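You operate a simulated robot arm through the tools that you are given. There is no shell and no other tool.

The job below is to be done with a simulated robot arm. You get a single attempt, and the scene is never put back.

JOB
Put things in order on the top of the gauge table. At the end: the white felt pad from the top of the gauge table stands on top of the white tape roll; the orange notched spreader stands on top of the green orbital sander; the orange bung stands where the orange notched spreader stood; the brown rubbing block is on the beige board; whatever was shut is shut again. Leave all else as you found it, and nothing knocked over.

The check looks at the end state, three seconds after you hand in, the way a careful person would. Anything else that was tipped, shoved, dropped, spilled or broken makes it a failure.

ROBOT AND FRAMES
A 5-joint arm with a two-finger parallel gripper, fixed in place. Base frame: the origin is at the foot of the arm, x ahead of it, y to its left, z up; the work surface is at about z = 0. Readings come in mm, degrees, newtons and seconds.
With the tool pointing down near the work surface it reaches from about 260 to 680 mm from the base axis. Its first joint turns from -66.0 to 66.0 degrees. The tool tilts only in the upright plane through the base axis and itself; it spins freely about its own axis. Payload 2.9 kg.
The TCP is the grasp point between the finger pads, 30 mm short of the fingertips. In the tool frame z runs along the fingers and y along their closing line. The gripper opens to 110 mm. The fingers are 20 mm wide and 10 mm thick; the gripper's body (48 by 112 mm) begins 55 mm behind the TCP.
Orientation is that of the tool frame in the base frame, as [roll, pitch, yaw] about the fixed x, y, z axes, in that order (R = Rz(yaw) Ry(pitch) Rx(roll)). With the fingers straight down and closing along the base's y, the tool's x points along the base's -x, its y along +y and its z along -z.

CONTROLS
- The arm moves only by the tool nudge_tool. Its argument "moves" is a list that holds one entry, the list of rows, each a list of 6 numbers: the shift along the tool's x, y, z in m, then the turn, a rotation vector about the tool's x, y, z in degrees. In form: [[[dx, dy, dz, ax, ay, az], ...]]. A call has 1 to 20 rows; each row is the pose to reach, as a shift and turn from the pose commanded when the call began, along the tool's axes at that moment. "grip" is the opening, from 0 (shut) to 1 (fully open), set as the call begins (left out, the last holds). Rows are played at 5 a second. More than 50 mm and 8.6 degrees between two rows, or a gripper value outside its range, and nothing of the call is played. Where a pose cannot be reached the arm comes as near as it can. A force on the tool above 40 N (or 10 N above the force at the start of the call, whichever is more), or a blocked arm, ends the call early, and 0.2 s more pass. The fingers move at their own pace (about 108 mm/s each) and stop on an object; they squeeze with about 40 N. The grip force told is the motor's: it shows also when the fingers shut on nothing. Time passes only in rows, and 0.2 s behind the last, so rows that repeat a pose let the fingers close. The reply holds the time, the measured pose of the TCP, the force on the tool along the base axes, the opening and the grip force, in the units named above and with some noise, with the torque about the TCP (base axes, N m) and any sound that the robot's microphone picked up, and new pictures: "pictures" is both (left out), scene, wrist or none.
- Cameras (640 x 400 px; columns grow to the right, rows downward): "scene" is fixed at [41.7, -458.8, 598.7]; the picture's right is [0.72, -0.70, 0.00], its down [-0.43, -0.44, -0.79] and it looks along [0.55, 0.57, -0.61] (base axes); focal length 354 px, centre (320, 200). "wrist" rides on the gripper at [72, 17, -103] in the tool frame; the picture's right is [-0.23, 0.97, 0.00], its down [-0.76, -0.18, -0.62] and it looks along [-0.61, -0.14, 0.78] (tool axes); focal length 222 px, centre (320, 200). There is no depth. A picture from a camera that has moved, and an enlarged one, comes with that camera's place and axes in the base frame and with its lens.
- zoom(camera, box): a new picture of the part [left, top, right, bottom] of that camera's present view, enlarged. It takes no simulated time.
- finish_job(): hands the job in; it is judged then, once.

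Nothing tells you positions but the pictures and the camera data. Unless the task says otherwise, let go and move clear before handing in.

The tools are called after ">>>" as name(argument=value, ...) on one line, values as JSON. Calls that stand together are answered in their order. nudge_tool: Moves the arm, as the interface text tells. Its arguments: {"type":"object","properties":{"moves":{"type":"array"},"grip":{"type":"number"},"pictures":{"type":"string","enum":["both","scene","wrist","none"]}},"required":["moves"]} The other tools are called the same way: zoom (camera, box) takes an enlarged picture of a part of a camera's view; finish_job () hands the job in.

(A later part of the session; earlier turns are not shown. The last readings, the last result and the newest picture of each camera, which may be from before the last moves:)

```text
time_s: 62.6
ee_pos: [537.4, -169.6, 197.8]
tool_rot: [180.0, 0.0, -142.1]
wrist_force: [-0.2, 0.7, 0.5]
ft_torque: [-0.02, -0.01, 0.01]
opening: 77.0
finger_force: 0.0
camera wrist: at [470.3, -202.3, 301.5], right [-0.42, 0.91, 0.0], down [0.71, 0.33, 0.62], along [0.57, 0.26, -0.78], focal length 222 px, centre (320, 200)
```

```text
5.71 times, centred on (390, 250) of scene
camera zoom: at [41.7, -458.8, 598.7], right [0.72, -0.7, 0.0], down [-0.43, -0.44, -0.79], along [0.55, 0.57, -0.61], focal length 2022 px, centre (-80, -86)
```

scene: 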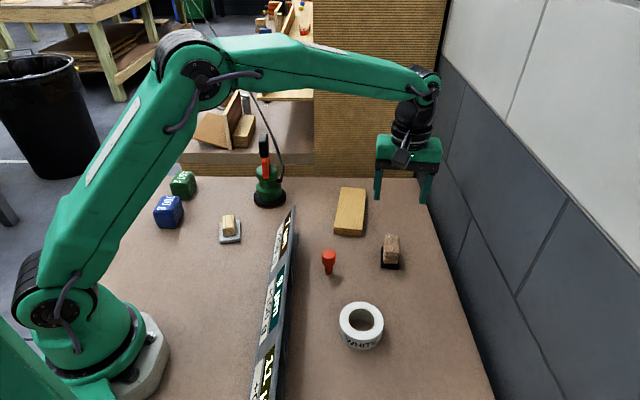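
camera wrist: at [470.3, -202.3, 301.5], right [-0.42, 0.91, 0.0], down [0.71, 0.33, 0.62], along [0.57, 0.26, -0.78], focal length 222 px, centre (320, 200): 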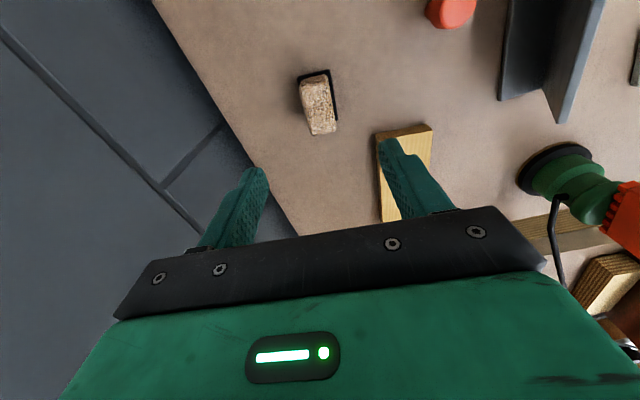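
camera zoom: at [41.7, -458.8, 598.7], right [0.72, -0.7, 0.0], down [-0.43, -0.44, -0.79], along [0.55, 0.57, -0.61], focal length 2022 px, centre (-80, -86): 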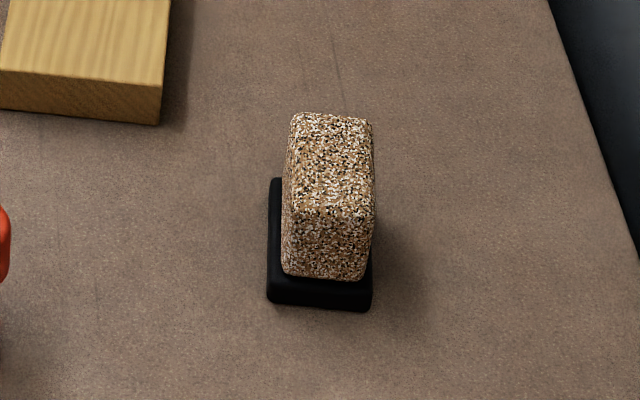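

The block is about 52 mm tall, and its cork grip is about 31 mm wide on a black base about 11 mm thick. I'll lower to just above the base with the fingers open and check.

>>> nudge_tool(moves=[[[0.0004, -0.0015, 0.025, 0, 0, 0], [0.0004, -0.0015, 0.05, 0, 0, 0], [0.0004, -0.0015, 0.075, 0, 0, 0], [0.0004, -0.0015, 0.1, 0, 0, 0], [0.0004, -0.0015, 0.12, 0, 0, 0], [0.0004, -0.0015, 0.135, 0, 0, 0], [0.0004, -0.0015, 0.135, 0, 0, 0]]], pictures="both")

>>> zoom(camera="wrist", box=[220, 60, 420, 240])

>>> zoom(camera="scene", box=[360, 195, 430, 285])

```text
time_s: 64.2
ee_pos: [536.6, -171.1, 63.5]
tool_rot: [180.0, 0.0, -142.1]
wrist_force: [-0.7, -0.7, 0.0]
ft_torque: [-0.01, -0.02, -0.02]
opening: 76.9
finger_force: 0.1
camera wrist: at [470.2, -203.7, 165.7], right [-0.42, 0.91, 0.0], down [0.71, 0.33, 0.62], along [0.57, 0.26, -0.78], focal length 222 px, centre (320, 200)
```

scene: 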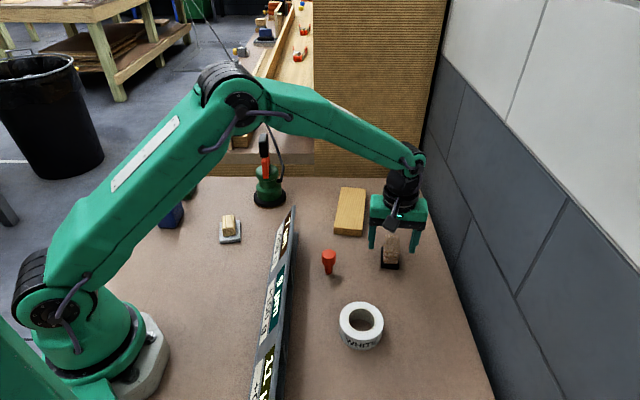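
wrist: 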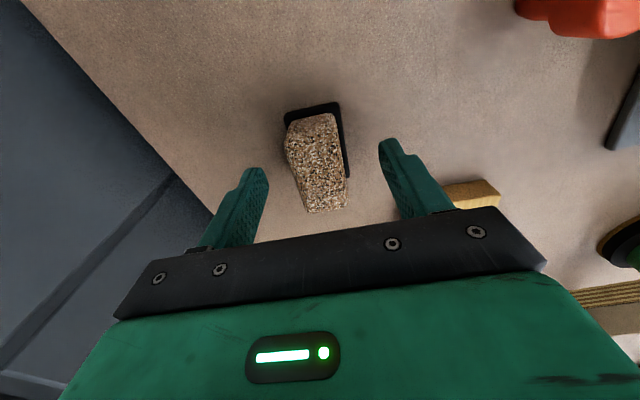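

```text
2.22 times, centred on (320, 150) of wrist
camera zoom: at [470.2, -203.7, 165.7], right [-0.42, 0.91, 0.0], down [0.71, 0.33, 0.62], along [0.57, 0.26, -0.78], focal length 494 px, centre (320, 311)
```

zoom: 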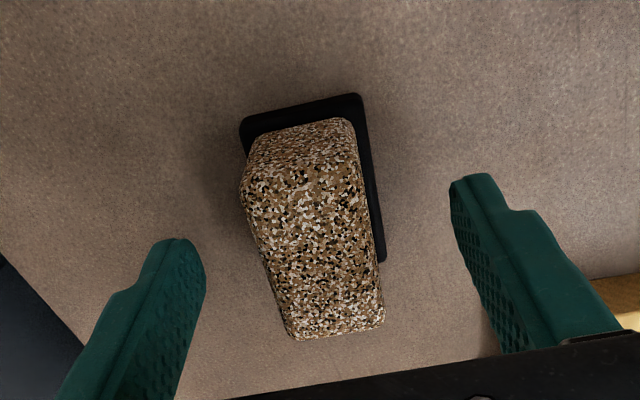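

```text
4.44 times, centred on (395, 240) of scene
camera zoom: at [41.7, -458.8, 598.7], right [0.72, -0.7, 0.0], down [-0.43, -0.44, -0.79], along [0.55, 0.57, -0.61], focal length 1573 px, centre (-13, 22)
```

zoom: 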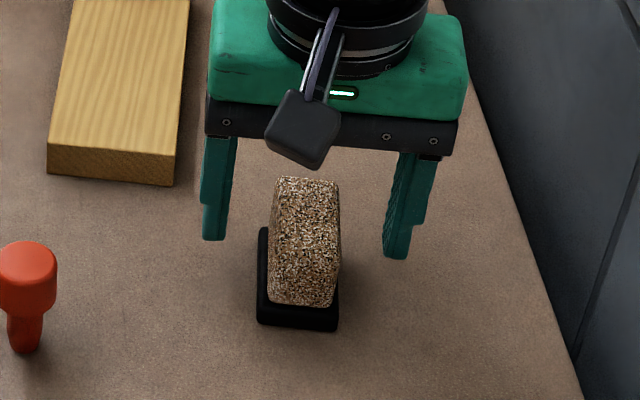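

The cork sits centred between the fingers to within about 1.5 mm. I'll lower the last 15 mm and close.

>>> nudge_tool(moves=[[[0, -0.001, 0.006, 0, 0, 0], [0, -0.001, 0.012, 0, 0, 0], [0, -0.001, 0.0155, 0, 0, 0], [0, -0.001, 0.0155, 0, 0, 0]]], pictures="none")

>>> nudge_tool(moves=[[[0, 0, 0, 0, 0, 0], [0, 0, 0, 0, 0, 0], [0, 0, 0, 0, 0, 0], [0, 0, 0, 0, 0, 0], [0, 0, 0, 0, 0, 0]]], grip=0.0, pictures="both")

>>> zoom(camera="scene", box=[360, 195, 430, 285])

>>> zoom(camera="wrist", box=[220, 60, 420, 240])

```text
time_s: 65.2
ee_pos: [538.2, -171.1, 46.8]
tool_rot: [180.0, 0.0, -142.1]
wrist_force: [0.3, -0.3, -0.6]
ft_torque: [-0.01, 0.0, 0.01]
opening: 77.1
finger_force: 0.1
```

```text
time_s: 66.4
ee_pos: [539.0, -172.1, 47.5]
tool_rot: [-180.0, 0.0, -142.1]
wrist_force: [-0.2, 0.4, -0.7]
ft_torque: [0.0, -0.01, 0.02]
opening: 31.2
finger_force: 39.9
camera wrist: at [471.0, -204.4, 150.3], right [-0.42, 0.91, 0.0], down [0.71, 0.33, 0.62], along [0.57, 0.26, -0.78], focal length 222 px, centre (320, 200)
```

scene: 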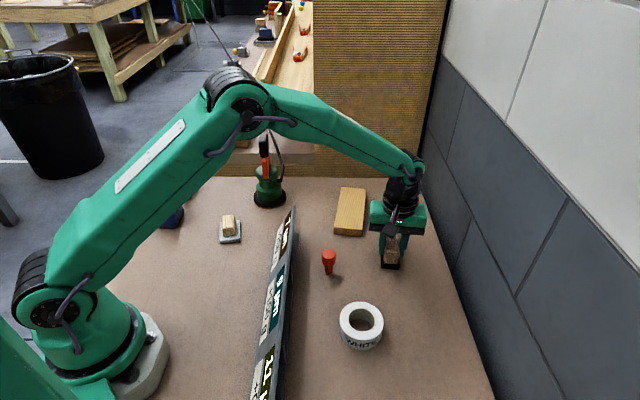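
wrist: 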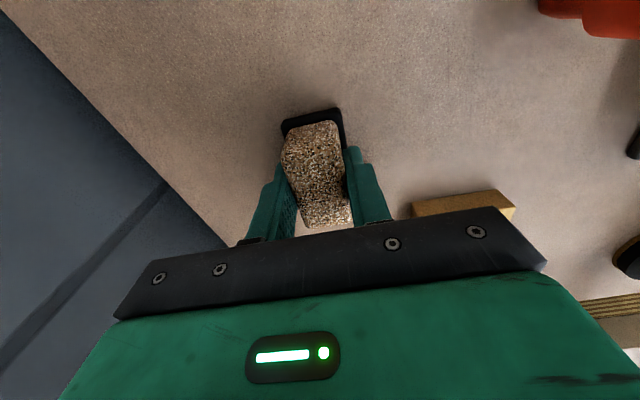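

```text
4.44 times, centred on (395, 240) of scene
camera zoom: at [41.7, -458.8, 598.7], right [0.72, -0.7, 0.0], down [-0.43, -0.44, -0.79], along [0.55, 0.57, -0.61], focal length 1573 px, centre (-13, 22)
```

zoom: 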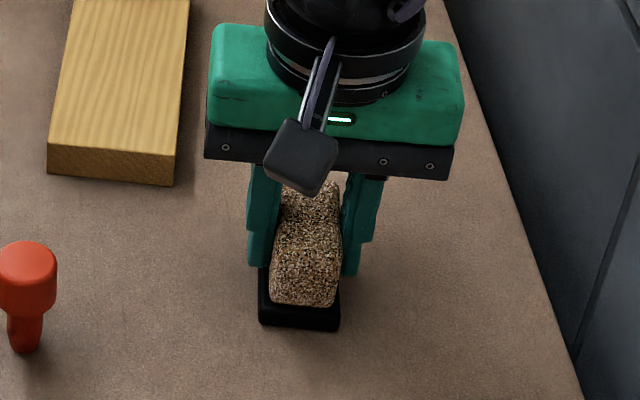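

```text
2.22 times, centred on (320, 150) of wrist
camera zoom: at [471.0, -204.4, 150.3], right [-0.42, 0.91, 0.0], down [0.71, 0.33, 0.62], along [0.57, 0.26, -0.78], focal length 494 px, centre (320, 311)
```

zoom: 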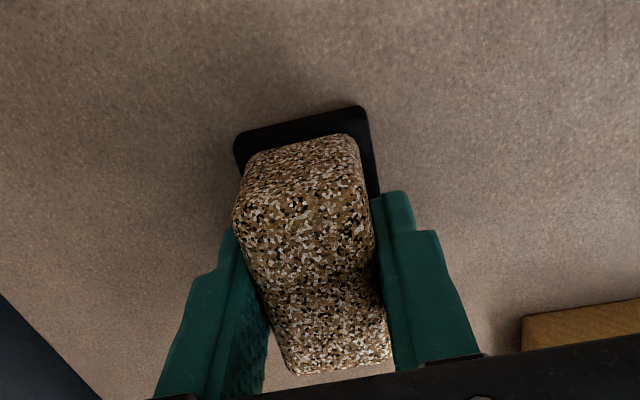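

Gripped at 31 mm. I'll lift and check that the black base comes up too.

>>> nudge_tool(moves=[[[0, 0, -0.006, 0, 0, 0], [0, 0, -0.02, 0, 0, 0], [0, 0, -0.04, 0, 0, 0], [0, 0, -0.06, 0, 0, 0], [0, 0, -0.08, 0, 0, 0], [0, 0, -0.1, 0, 0, 0]]], pictures="both")

>>> zoom(camera="scene", box=[340, 155, 430, 285])

>>> zoom(camera="wrist", box=[220, 60, 520, 260])

```text
time_s: 67.8
ee_pos: [538.0, -172.3, 148.0]
tool_rot: [-180.0, 0.0, -142.1]
wrist_force: [-0.6, 0.8, -0.4]
ft_torque: [0.02, -0.01, 0.01]
opening: 31.2
finger_force: 40.0
camera wrist: at [470.9, -204.6, 250.9], right [-0.42, 0.91, 0.0], down [0.71, 0.33, 0.62], along [0.57, 0.26, -0.78], focal length 222 px, centre (320, 200)
```

scene: 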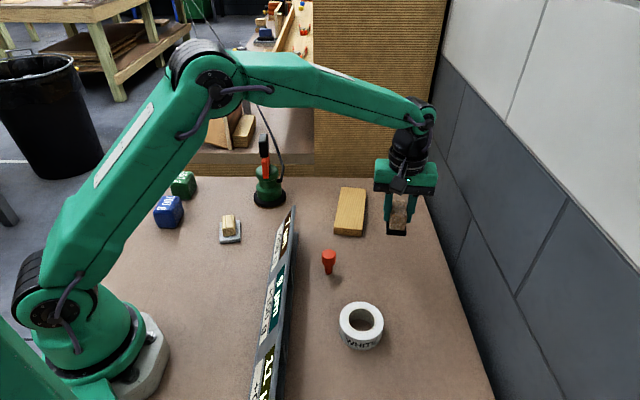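
wrist: 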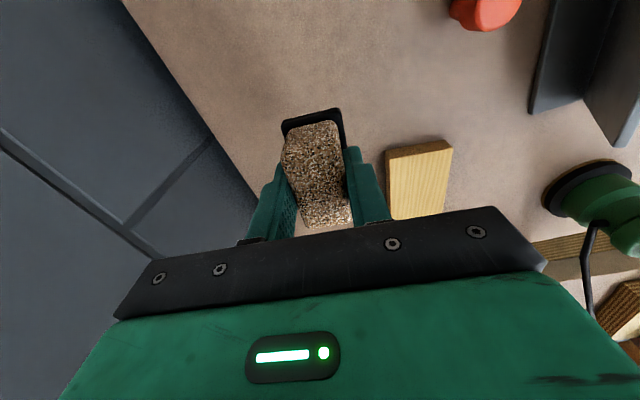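

```text
3.08 times, centred on (385, 220) of scene
camera zoom: at [41.7, -458.8, 598.7], right [0.72, -0.7, 0.0], down [-0.43, -0.44, -0.79], along [0.55, 0.57, -0.61], focal length 1089 px, centre (120, 138)
```

zoom: 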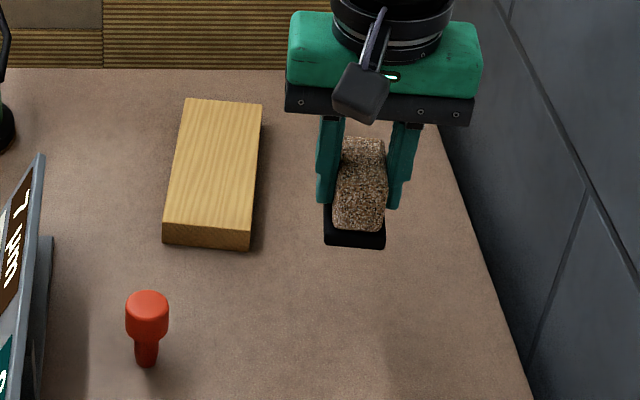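

```text
2.00 times, centred on (370, 160) of wrist
camera zoom: at [470.9, -204.6, 250.9], right [-0.42, 0.91, 0.0], down [0.71, 0.33, 0.62], along [0.57, 0.26, -0.78], focal length 444 px, centre (220, 280)
```

zoom: 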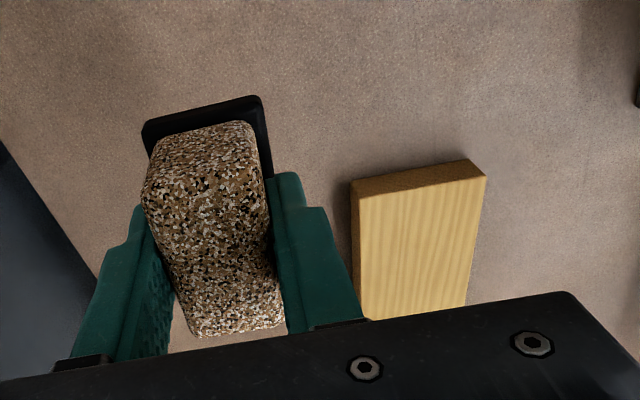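

The whole block came up. The board's centre is near (597,1) at the same angle, so I'll carry the block above it.

>>> nudge_tool(moves=[[[-0.008, 0.0055, 0, 0, 0, 0], [-0.022, 0.0153, 0, 0, 0, 0], [-0.038, 0.0264, 0, 0, 0, 0], [-0.055, 0.0382, 0, 0, 0, 0], [-0.072, 0.05, 0, 0, 0, 0], [-0.089, 0.0618, 0, 0, 0, 0], [-0.106, 0.0737, 0, 0, 0, 0], [-0.122, 0.0848, 0, 0, 0, 0], [-0.136, 0.0945, 0, 0, 0, 0], [-0.1436, 0.0998, 0, 0, 0, 0], [-0.1436, 0.0998, 0, 0, 0, 0]]], pictures="both")

>>> zoom(camera="scene", box=[300, 125, 420, 265])

>>> zoom(camera="wrist", box=[220, 40, 420, 240])

```text
time_s: 70.2
ee_pos: [589.8, -5.3, 147.2]
tool_rot: [180.0, -0.1, -142.2]
wrist_force: [-0.5, -0.2, -0.4]
ft_torque: [-0.01, -0.01, -0.02]
opening: 31.3
finger_force: 40.2
camera wrist: at [523.2, -37.4, 250.9], right [-0.42, 0.91, 0.0], down [0.71, 0.33, 0.62], along [0.57, 0.26, -0.78], focal length 222 px, centre (320, 200)
```

scene: 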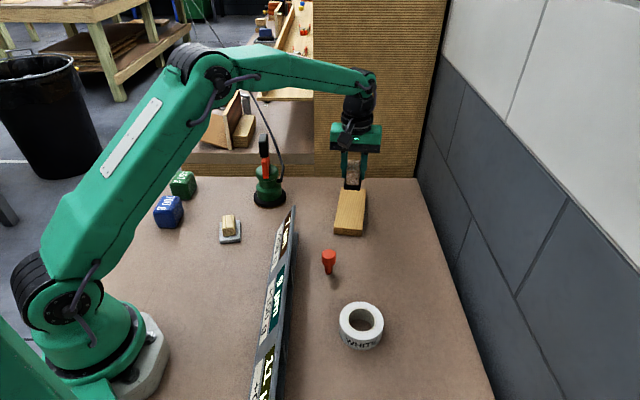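
wrist: 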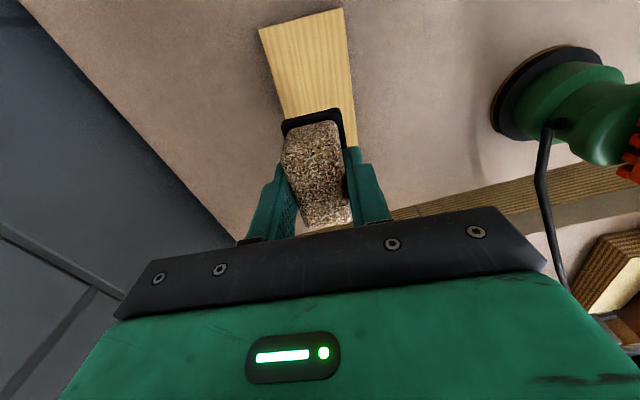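

```text
2.86 times, centred on (360, 195) of scene
camera zoom: at [41.7, -458.8, 598.7], right [0.72, -0.7, 0.0], down [-0.43, -0.44, -0.79], along [0.55, 0.57, -0.61], focal length 1011 px, centre (206, 214)
```

zoom: 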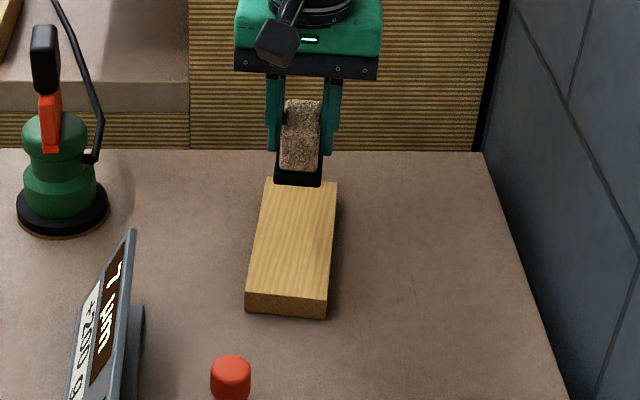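

```text
2.00 times, centred on (320, 140) of wrist
camera zoom: at [523.2, -37.4, 250.9], right [-0.42, 0.91, 0.0], down [0.71, 0.33, 0.62], along [0.57, 0.26, -0.78], focal length 444 px, centre (320, 320)
```

zoom: 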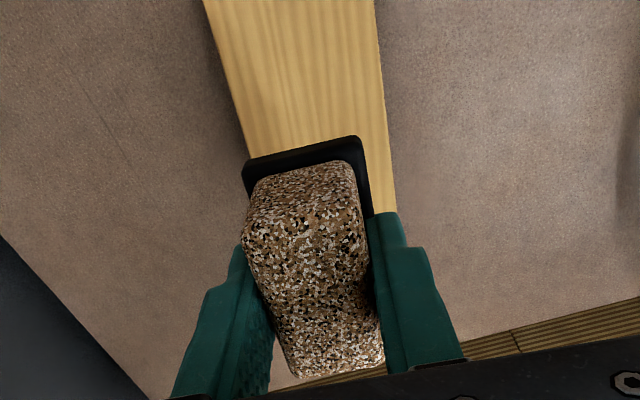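

The block is centred across the board to within 1 mm and about 6 mm off along it. Lowering to just above contact.

>>> nudge_tool(moves=[[[0, 0, 0.015, 0, 0, 0], [0, 0, 0.03, 0, 0, 0], [0, 0, 0.045, 0, 0, 0], [0, 0, 0.058, 0, 0, 0], [0, 0, 0.068, 0, 0, 0], [0, 0, 0.072, 0, 0, 0], [0, 0, 0.072, 0, 0, 0]]], pictures="scene")

>>> zoom(camera="scene", box=[300, 155, 400, 255])

```text
time_s: 71.8
ee_pos: [590.5, -5.4, 76.0]
tool_rot: [180.0, 0.0, -142.1]
wrist_force: [0.0, 0.8, -1.5]
ft_torque: [-0.03, 0.01, -0.02]
opening: 31.2
finger_force: 39.9
```

scene: 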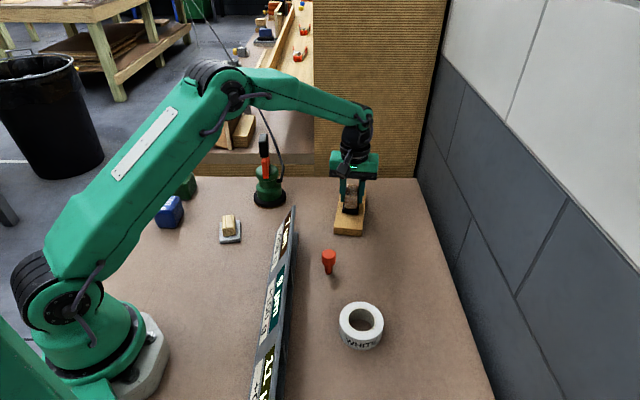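

```text
4.00 times, centred on (350, 205) of scene
camera zoom: at [41.7, -458.8, 598.7], right [0.72, -0.7, 0.0], down [-0.43, -0.44, -0.79], along [0.55, 0.57, -0.61], focal length 1415 px, centre (200, 180)
```

zoom: 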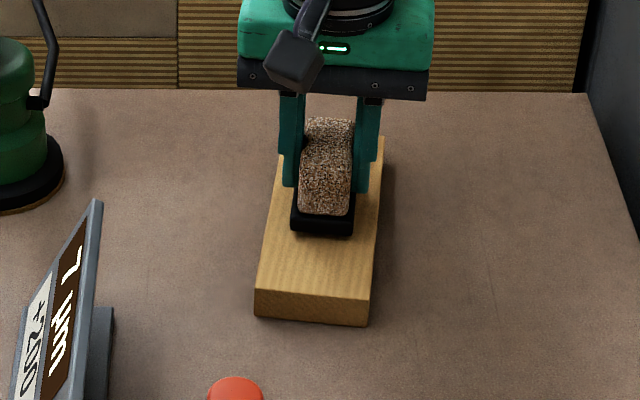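

Close to the board. Small steps now, watching the force.

>>> nudge_tool(moves=[[[0, 0, 0.001, 0, 0, 0], [0, 0, 0.002, 0, 0, 0], [0, 0, 0.003, 0, 0, 0], [0, 0, 0.0035, 0, 0, 0]]], pictures="none")

>>> nudge_tool(moves=[[[0, 0, 0.0006, 0, 0, 0], [0, 0, 0.001, 0, 0, 0], [0, 0, 0.001, 0, 0, 0]]], pictures="none")

```text
time_s: 72.8
ee_pos: [590.5, -4.2, 72.6]
tool_rot: [180.0, 0.0, -142.1]
wrist_force: [0.4, 0.7, -0.9]
ft_torque: [0.01, 0.0, -0.02]
opening: 31.1
finger_force: 40.0
```

```text
time_s: 73.6
ee_pos: [591.4, -5.6, 71.1]
tool_rot: [-179.9, 0.0, -142.1]
wrist_force: [1.3, 0.2, 0.4]
ft_torque: [-0.02, 0.0, -0.03]
opening: 31.1
finger_force: 40.1
```

>>> nudge_tool(moves=[[[0, 0, 0.0006, 0, 0, 0], [0, 0, 0.001, 0, 0, 0], [0, 0, 0.001, 0, 0, 0]]], pictures="none")

>>> nudge_tool(moves=[[[0, 0, 0.0006, 0, 0, 0], [0, 0, 0.001, 0, 0, 0], [0, 0, 0.001, 0, 0, 0]]], pictures="none")

```text
time_s: 74.4
ee_pos: [590.7, -4.4, 70.5]
tool_rot: [-180.0, -0.1, -142.1]
wrist_force: [-1.2, 2.0, 4.2]
ft_torque: [0.04, 0.14, -0.01]
opening: 31.4
finger_force: 40.3
```

```text
time_s: 75.2
ee_pos: [591.1, -3.9, 71.0]
tool_rot: [-180.0, 0.1, -142.0]
wrist_force: [-6.1, 2.0, 18.6]
ft_torque: [0.02, 0.42, 0.0]
opening: 31.4
finger_force: 40.2
```

In contact. I'll back off 0.8 mm to relieve the push, then check before releasing.

>>> nudge_tool(moves=[[[0, 0, -0.0008, 0, 0, 0], [0, 0, -0.0008, 0, 0, 0]]], pictures="none")

```text
time_s: 75.8
ee_pos: [591.6, -5.1, 70.4]
tool_rot: [-179.9, 0.0, -142.2]
wrist_force: [0.4, 1.2, 16.3]
ft_torque: [-0.07, 0.11, 0.02]
opening: 31.2
finger_force: 39.9
```

>>> nudge_tool(moves=[[[0, 0, -0.0007, 0, 0, 0], [0, 0, -0.0007, 0, 0, 0]]], pictures="none")

```text
time_s: 76.4
ee_pos: [591.7, -4.1, 71.2]
tool_rot: [180.0, 0.0, -142.1]
wrist_force: [4.5, -1.0, 9.0]
ft_torque: [0.04, -0.22, 0.0]
opening: 31.0
finger_force: 40.2
```

>>> nudge_tool(moves=[[[0, 0, -0.0004, 0, 0, 0], [0, 0, -0.0004, 0, 0, 0]]], pictures="none")

>>> nudge_tool(moves=[[[0, 0, 0, 0, 0, 0], [0, 0, 0, 0, 0, 0], [0, 0, 0, 0, 0, 0], [0, 0, 0, 0, 0, 0]]], grip=0.6, pictures="both")

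>>> zoom(camera="scene", box=[300, 155, 400, 255])

```text
time_s: 77.0
ee_pos: [589.0, -4.8, 72.1]
tool_rot: [-180.0, -0.1, -142.1]
wrist_force: [2.2, -0.4, 5.5]
ft_torque: [0.07, -0.25, -0.05]
opening: 31.4
finger_force: 40.8
```

```text
time_s: 78.0
ee_pos: [589.8, -5.9, 70.6]
tool_rot: [-179.9, 0.1, -142.2]
wrist_force: [-0.4, 0.3, 0.5]
ft_torque: [0.03, -0.01, 0.03]
opening: 66.1
finger_force: 0.1
camera wrist: at [523.0, -37.6, 174.4], right [-0.42, 0.91, 0.0], down [0.71, 0.33, 0.62], along [0.57, 0.26, -0.78], focal length 222 px, centre (320, 200)
```

scene: 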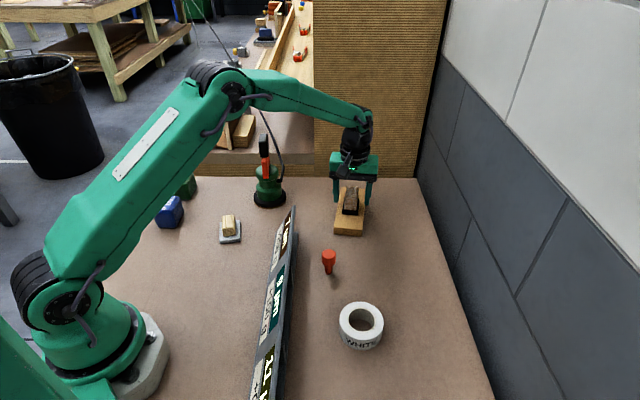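
wrist: 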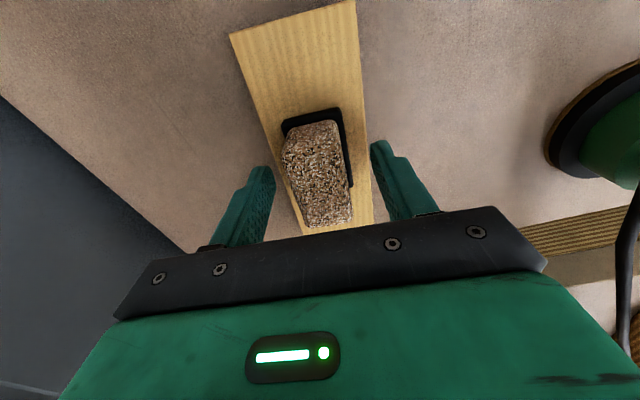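

```text
4.00 times, centred on (350, 205) of scene
camera zoom: at [41.7, -458.8, 598.7], right [0.72, -0.7, 0.0], down [-0.43, -0.44, -0.79], along [0.55, 0.57, -0.61], focal length 1415 px, centre (200, 180)
```

zoom: 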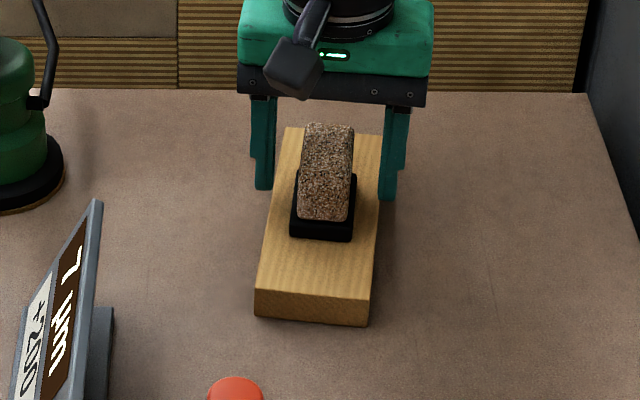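

The block rests squarely on the board. Withdrawing straight up.

>>> nudge_tool(moves=[[[0, 0, -0.01, 0, 0, 0], [0, 0, -0.03, 0, 0, 0], [0, 0, -0.055, 0, 0, 0], [0, 0, -0.08, 0, 0, 0], [0, 0, -0.105, 0, 0, 0], [0, 0, -0.13, 0, 0, 0], [0, 0, -0.155, 0, 0, 0], [0, 0, -0.18, 0, 0, 0], [0, 0, -0.195, 0, 0, 0]]], pictures="both")

>>> zoom(camera="scene", box=[300, 155, 400, 255])

```text
time_s: 80.0
ee_pos: [590.1, -5.2, 267.4]
tool_rot: [-180.0, 0.2, -142.1]
wrist_force: [-0.6, 0.2, 0.2]
ft_torque: [-0.01, -0.01, 0.01]
opening: 65.7
finger_force: 0.1
camera wrist: at [523.2, -37.3, 369.3], right [-0.42, 0.91, 0.0], down [0.71, 0.33, 0.62], along [0.57, 0.26, -0.78], focal length 222 px, centre (320, 200)
```

scene: 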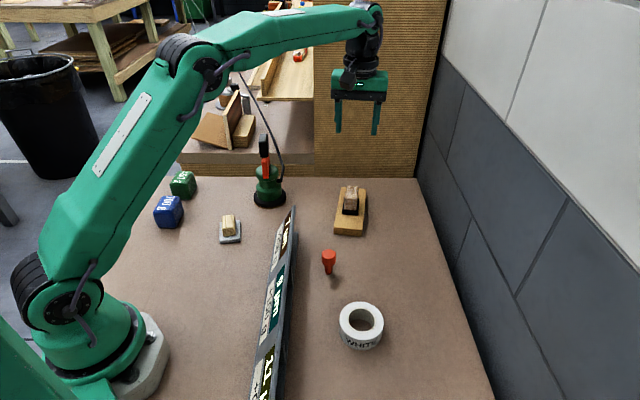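
wrist: 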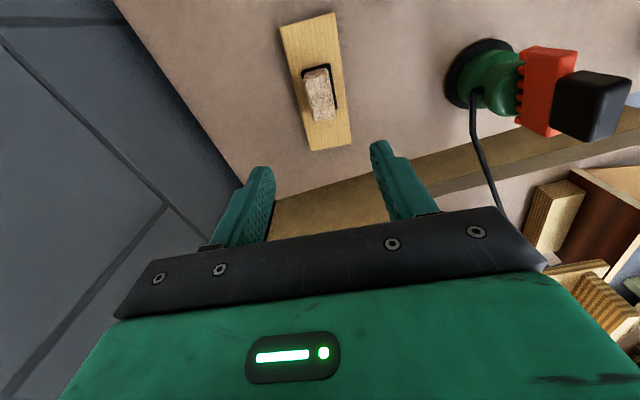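

```text
4.00 times, centred on (350, 205) of scene
camera zoom: at [41.7, -458.8, 598.7], right [0.72, -0.7, 0.0], down [-0.43, -0.44, -0.79], along [0.55, 0.57, -0.61], focal length 1415 px, centre (200, 180)
```

zoom: 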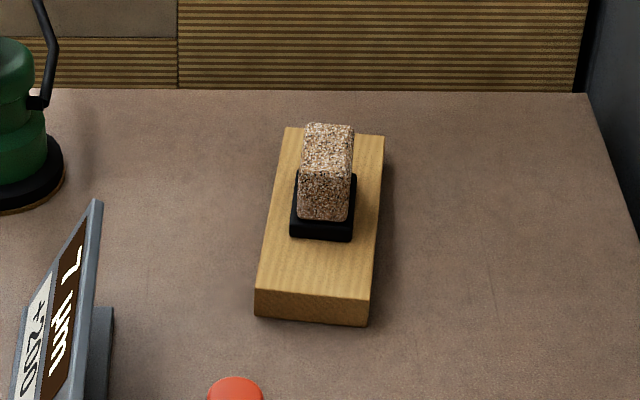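

The block is in place and everything else is unmoved. Last is the white felt pad, about 50×69 mm and centred near (327,155) with its axis at about 55°. I'll go above it with matching yaw.

>>> nudge_tool(moves=[[[0.0073, 0.0192, 0, 0, 0, -1.2], [0.0146, 0.0384, 0, 0, 0, -2.4], [0.0219, 0.0575, 0, 0, 0, -3.6], [0.0291, 0.0767, 0, 0, 0, -4.8], [0.0364, 0.0959, 0, 0, 0, -6], [0.0437, 0.1151, 0, 0, 0, -7.2], [0.051, 0.1343, 0, 0, 0, -8.4], [0.0583, 0.1534, 0, 0, 0, -9.6], [0.0656, 0.1726, 0, 0, 0, -10.8], [0.0729, 0.1918, 0.01, 0, 0, -12], [0.0802, 0.211, 0.022, 0, 0, -13.2], [0.0874, 0.2302, 0.034, 0, 0, -14.4], [0.0947, 0.2493, 0.046, 0, 0, -15.6], [0.102, 0.2685, 0.057, 0, 0, -16.8], [0.1093, 0.2877, 0.065, 0, 0, -17.6], [0.1093, 0.2877, 0.065, 0, 0, -17.6]]], pictures="both")

>>> zoom(camera="wrist", box=[240, 40, 400, 180])

>>> zoom(camera="scene", box=[205, 205, 255, 255])

```text
time_s: 83.4
ee_pos: [327.2, 155.3, 200.1]
tool_rot: [-179.9, 0.0, -124.5]
wrist_force: [-0.6, -0.2, -0.4]
ft_torque: [0.02, 0.01, 0.02]
opening: 65.9
finger_force: 0.1
camera wrist: at [272.4, 104.1, 304.3], right [-0.67, 0.74, 0.0], down [0.58, 0.53, 0.62], along [0.46, 0.42, -0.78], focal length 222 px, centre (320, 200)
```

scene: 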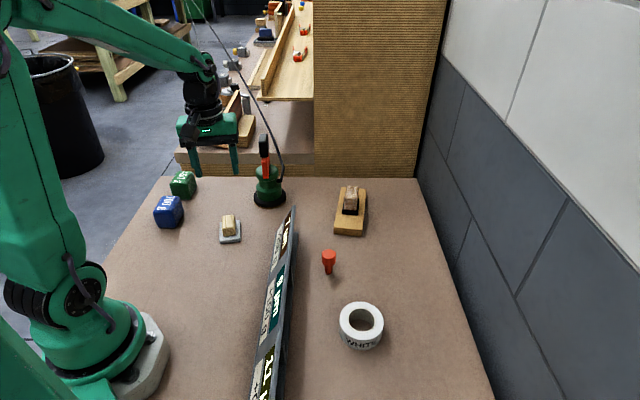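
wrist: 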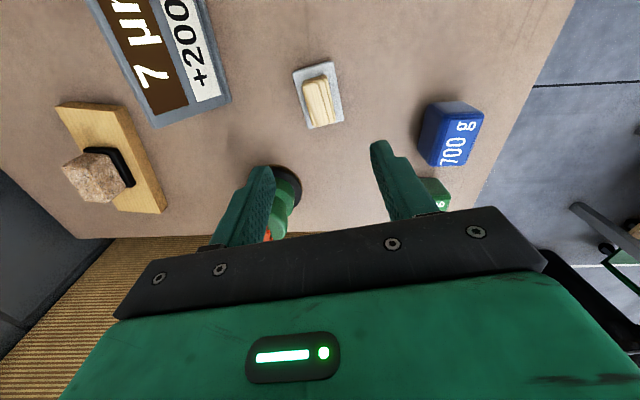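

```text
2.86 times, centred on (320, 110) of wrist
camera zoom: at [272.4, 104.1, 304.3], right [-0.67, 0.74, 0.0], down [0.58, 0.53, 0.62], along [0.46, 0.42, -0.78], focal length 635 px, centre (320, 457)
```

zoom: 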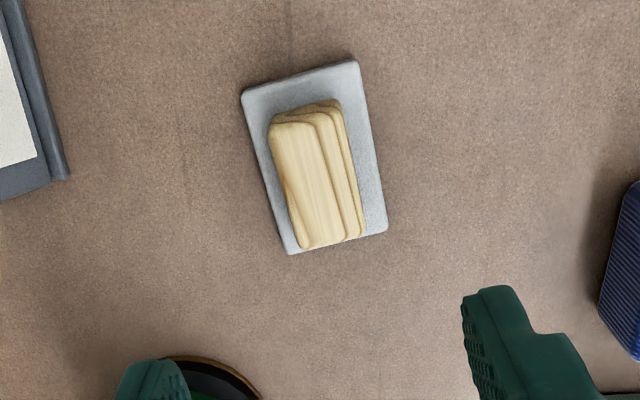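

```text
8.00 times, centred on (230, 230) of scene
camera zoom: at [41.7, -458.8, 598.7], right [0.72, -0.7, 0.0], down [-0.43, -0.44, -0.79], along [0.55, 0.57, -0.61], focal length 2831 px, centre (1040, -40)
```

zoom: 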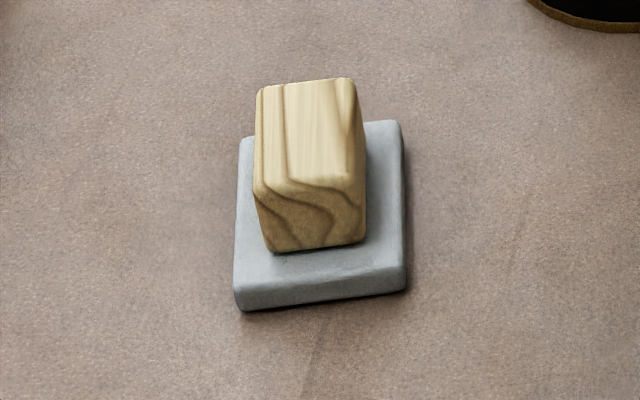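

The pad's wooden grip is about 28 mm wide with its top at z≈39, and the pad top is at z≈11. I'll descend with the fingers open to just above gripping height and check.

>>> nudge_tool(moves=[[[0.001, 0, 0.02, 0, 0, -0.7], [0.001, 0, 0.045, 0, 0, -0.7], [0.001, 0, 0.07, 0, 0, -0.7], [0.001, 0, 0.095, 0, 0, -0.7], [0.001, 0, 0.115, 0, 0, -0.7], [0.001, 0, 0.135, 0, 0, -0.7], [0.001, 0, 0.135, 0, 0, -0.7]]], pictures="both")

>>> zoom(camera="wrist", box=[220, 60, 420, 240])

>>> zoom(camera="scene", box=[190, 175, 270, 255])

```text
time_s: 85.0
ee_pos: [326.1, 154.3, 64.4]
tool_rot: [-180.0, 0.0, -123.8]
wrist_force: [0.5, 0.1, 0.1]
ft_torque: [0.0, 0.02, 0.0]
opening: 65.8
finger_force: 0.0
camera wrist: at [272.2, 102.5, 167.9], right [-0.68, 0.73, 0.0], down [0.57, 0.53, 0.62], along [0.45, 0.43, -0.78], focal length 222 px, centre (320, 200)
```

scene: 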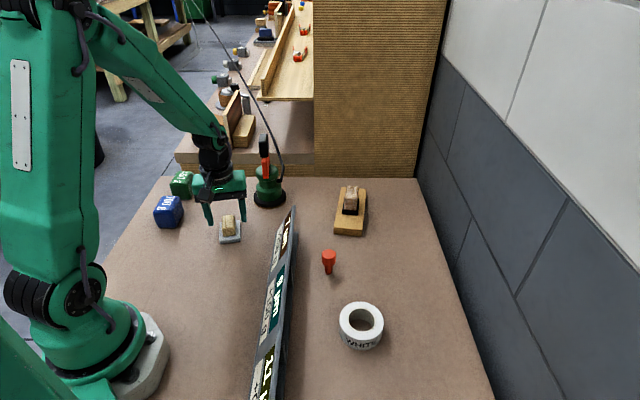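
wrist: 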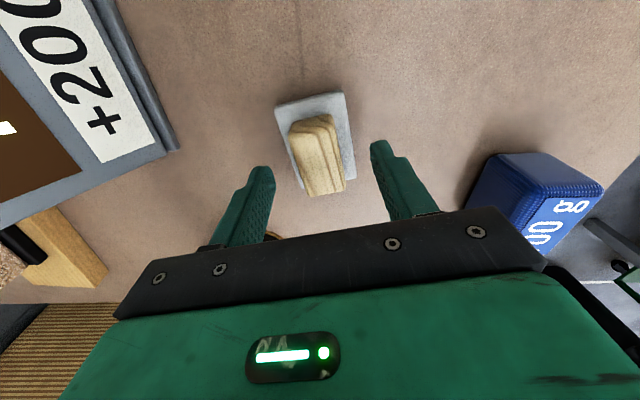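

```text
2.22 times, centred on (320, 150) of wrist
camera zoom: at [272.2, 102.5, 167.9], right [-0.68, 0.73, 0.0], down [0.57, 0.53, 0.62], along [0.45, 0.43, -0.78], focal length 494 px, centre (320, 311)
```

zoom: 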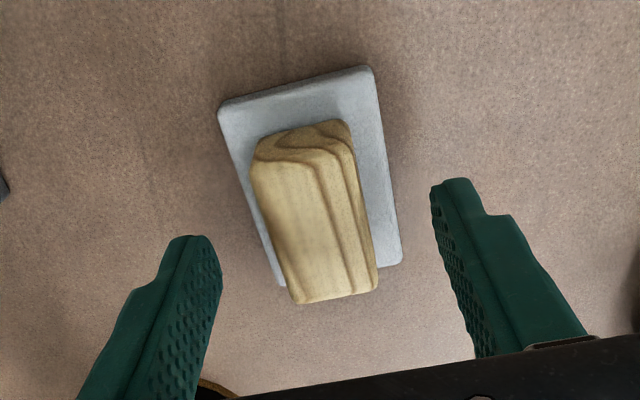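

```text
5.00 times, centred on (230, 215) of scene
camera zoom: at [41.7, -458.8, 598.7], right [0.72, -0.7, 0.0], down [-0.43, -0.44, -0.79], along [0.55, 0.57, -0.61], focal length 1769 px, centre (770, 125)
```

zoom: 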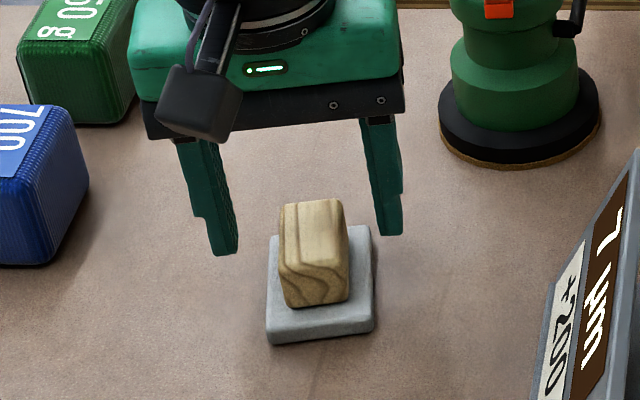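

The grip handle is centred within 2 mm. I'll lower the final 19 mm and close.

>>> nudge_tool(moves=[[[0, -0.001, 0.007, 0, 0, 0], [0, -0.001, 0.014, 0, 0, 0], [0, -0.001, 0.0195, 0, 0, 0], [0, -0.001, 0.0195, 0, 0, 0]]], pictures="both")

>>> zoom(camera="scene", box=[190, 175, 270, 255])

>>> zoom(camera="wrist", box=[220, 60, 420, 240])

```text
time_s: 86.0
ee_pos: [327.7, 152.1, 46.2]
tool_rot: [-180.0, 0.0, -123.8]
wrist_force: [0.2, -0.2, -0.1]
ft_torque: [0.02, -0.01, -0.02]
opening: 65.8
finger_force: 0.1
camera wrist: at [273.4, 101.0, 149.2], right [-0.68, 0.73, 0.0], down [0.57, 0.53, 0.62], along [0.45, 0.43, -0.78], focal length 222 px, centre (320, 200)
```

scene: 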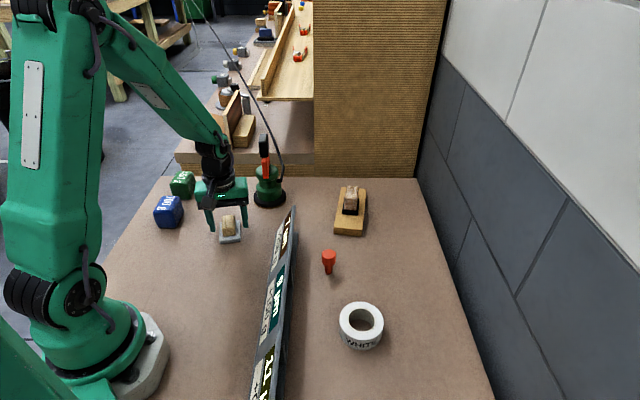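
wrist: 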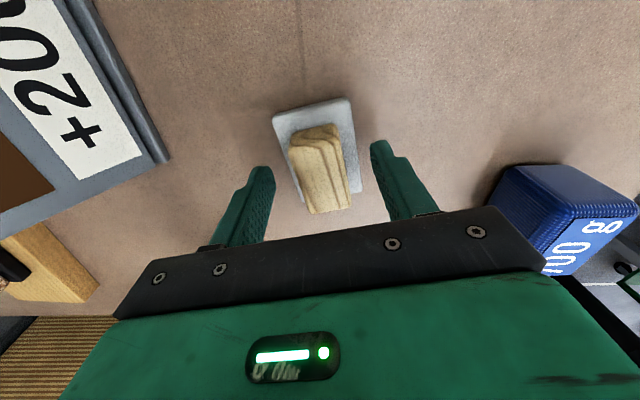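

```text
5.00 times, centred on (230, 215) of scene
camera zoom: at [41.7, -458.8, 598.7], right [0.72, -0.7, 0.0], down [-0.43, -0.44, -0.79], along [0.55, 0.57, -0.61], focal length 1769 px, centre (770, 125)
```

zoom: 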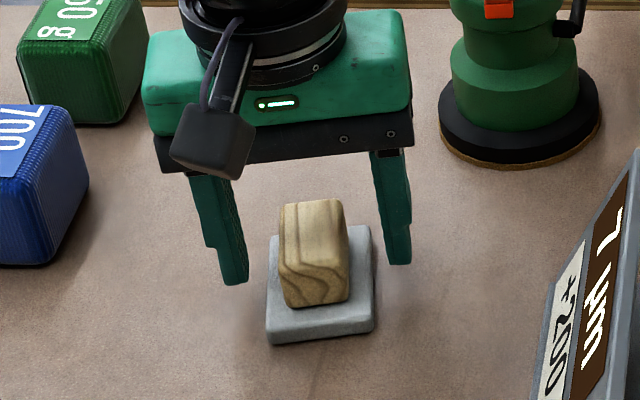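

```text
2.22 times, centred on (320, 150) of wrist
camera zoom: at [273.4, 101.0, 149.2], right [-0.68, 0.73, 0.0], down [0.57, 0.53, 0.62], along [0.45, 0.43, -0.78], focal length 494 px, centre (320, 311)
```

zoom: 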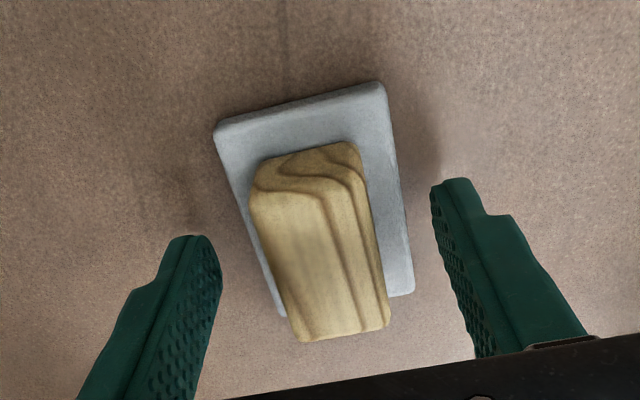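

Fingers straddle the handle just above the pad. Closing.

>>> nudge_tool(moves=[[[0, 0, 0, 0, 0, 0], [0, 0, 0, 0, 0, 0], [0, 0, 0, 0, 0, 0], [0, 0, 0, 0, 0, 0], [0, 0, 0, 0, 0, 0]]], grip=0.0, pictures="both")

>>> zoom(camera="scene", box=[190, 175, 270, 255])

>>> zoom(camera="wrist", box=[220, 60, 420, 240])

```text
time_s: 87.2
ee_pos: [328.0, 153.1, 44.9]
tool_rot: [180.0, 0.0, -123.8]
wrist_force: [-0.5, 0.3, -0.6]
ft_torque: [-0.02, -0.01, 0.01]
opening: 28.9
finger_force: 39.7
camera wrist: at [273.4, 101.1, 149.3], right [-0.68, 0.73, 0.0], down [0.57, 0.53, 0.62], along [0.45, 0.43, -0.78], focal length 222 px, centre (320, 200)
```

scene: 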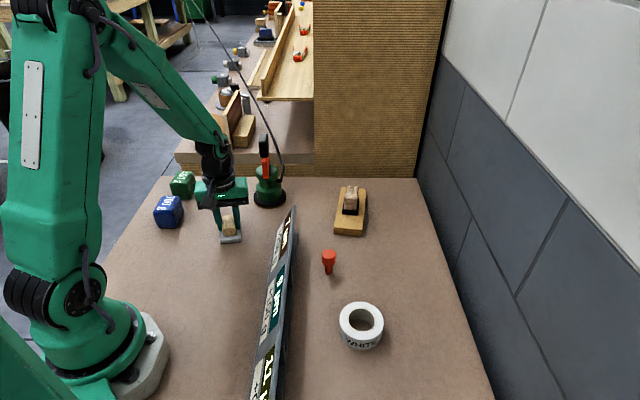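
wrist: 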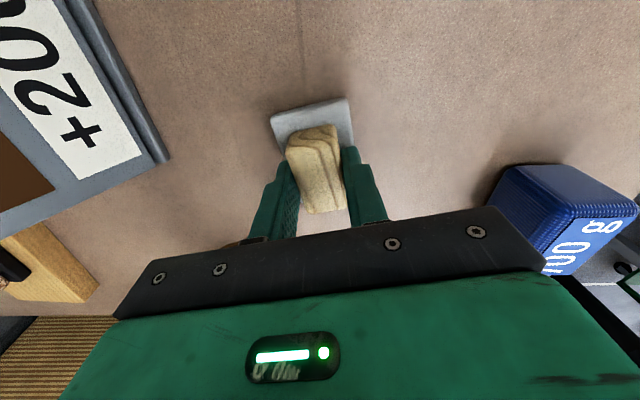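

```text
5.00 times, centred on (230, 215) of scene
camera zoom: at [41.7, -458.8, 598.7], right [0.72, -0.7, 0.0], down [-0.43, -0.44, -0.79], along [0.55, 0.57, -0.61], focal length 1769 px, centre (770, 125)
```

zoom: 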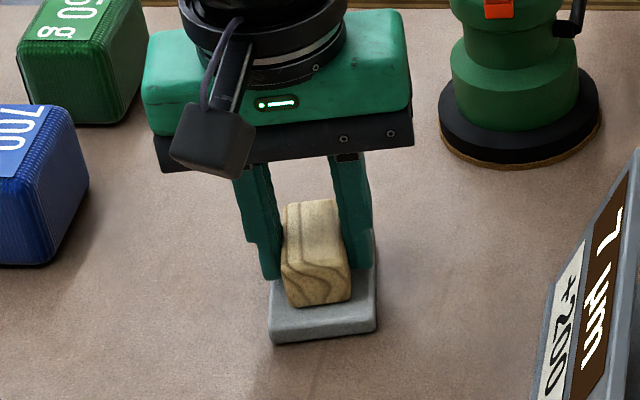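

```text
2.22 times, centred on (320, 150) of wrist
camera zoom: at [273.4, 101.1, 149.3], right [-0.68, 0.73, 0.0], down [0.57, 0.53, 0.62], along [0.45, 0.43, -0.78], focal length 494 px, centre (320, 311)
```

zoom: 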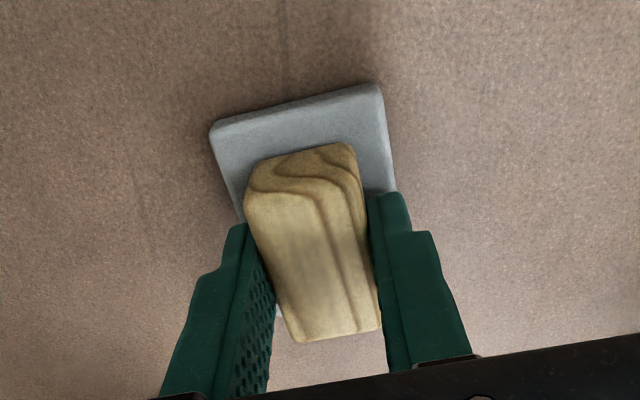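

Held at 29 mm. Lifting and checking that the pad comes with the handle.

>>> nudge_tool(moves=[[[0, 0, -0.006, 0, 0, 0], [0, 0, -0.02, 0, 0, 0], [0, 0, -0.045, 0, 0, 0], [0, 0, -0.07, 0, 0, 0], [0, 0, -0.095, 0, 0, 0], [0, 0, -0.12, 0, 0, 0], [0, 0, -0.145, 0, 0, 0], [0, 0, -0.165, 0, 0, 0]]], pictures="both")

>>> zoom(camera="wrist", box=[220, 60, 420, 240])

>>> zoom(camera="scene", box=[170, 100, 270, 220])

```text
time_s: 89.0
ee_pos: [328.6, 153.9, 211.4]
tool_rot: [-180.0, 0.0, -123.8]
wrist_force: [0.0, -0.3, -1.1]
ft_torque: [0.01, 0.03, 0.01]
opening: 29.0
finger_force: 40.2
camera wrist: at [274.3, 101.0, 315.2], right [-0.68, 0.73, 0.0], down [0.57, 0.53, 0.62], along [0.45, 0.43, -0.78], focal length 222 px, centre (320, 200)
```

scene: 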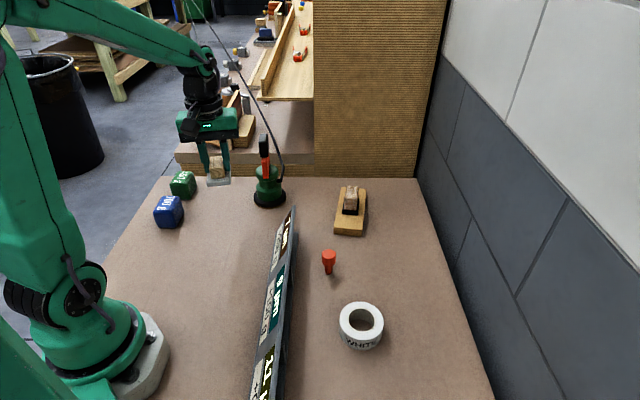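
wrist: 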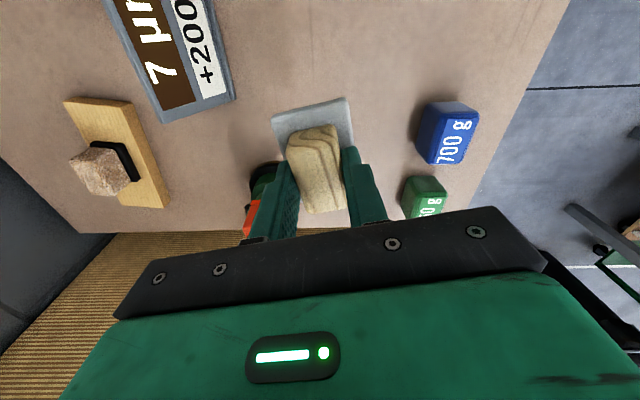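

```text
2.22 times, centred on (320, 150) of wrist
camera zoom: at [274.3, 101.0, 315.2], right [-0.68, 0.73, 0.0], down [0.57, 0.53, 0.62], along [0.45, 0.43, -0.78], focal length 494 px, centre (320, 311)
```

zoom: 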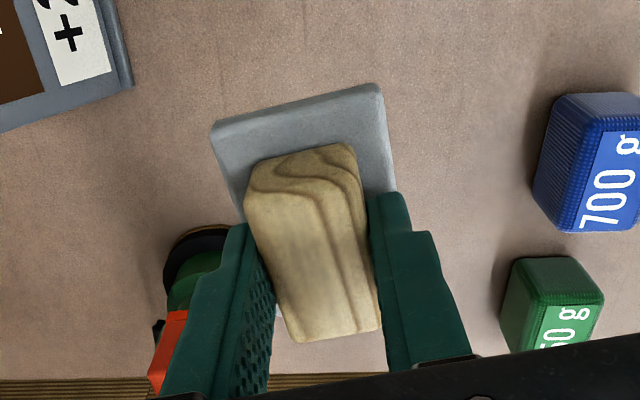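

```text
3.33 times, centred on (220, 160) of scene
camera zoom: at [41.7, -458.8, 598.7], right [0.72, -0.7, 0.0], down [-0.43, -0.44, -0.79], along [0.55, 0.57, -0.61], focal length 1180 px, centre (653, 333)
```

zoom: 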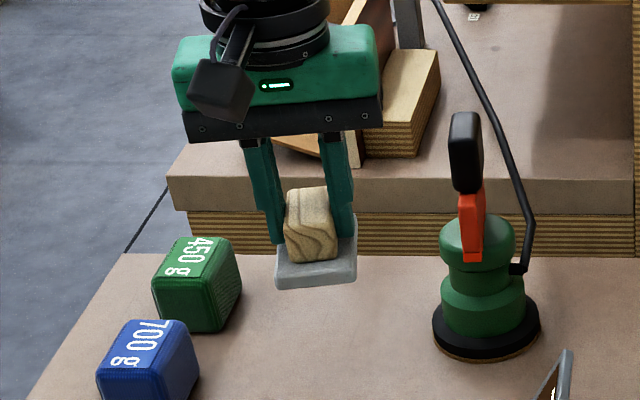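

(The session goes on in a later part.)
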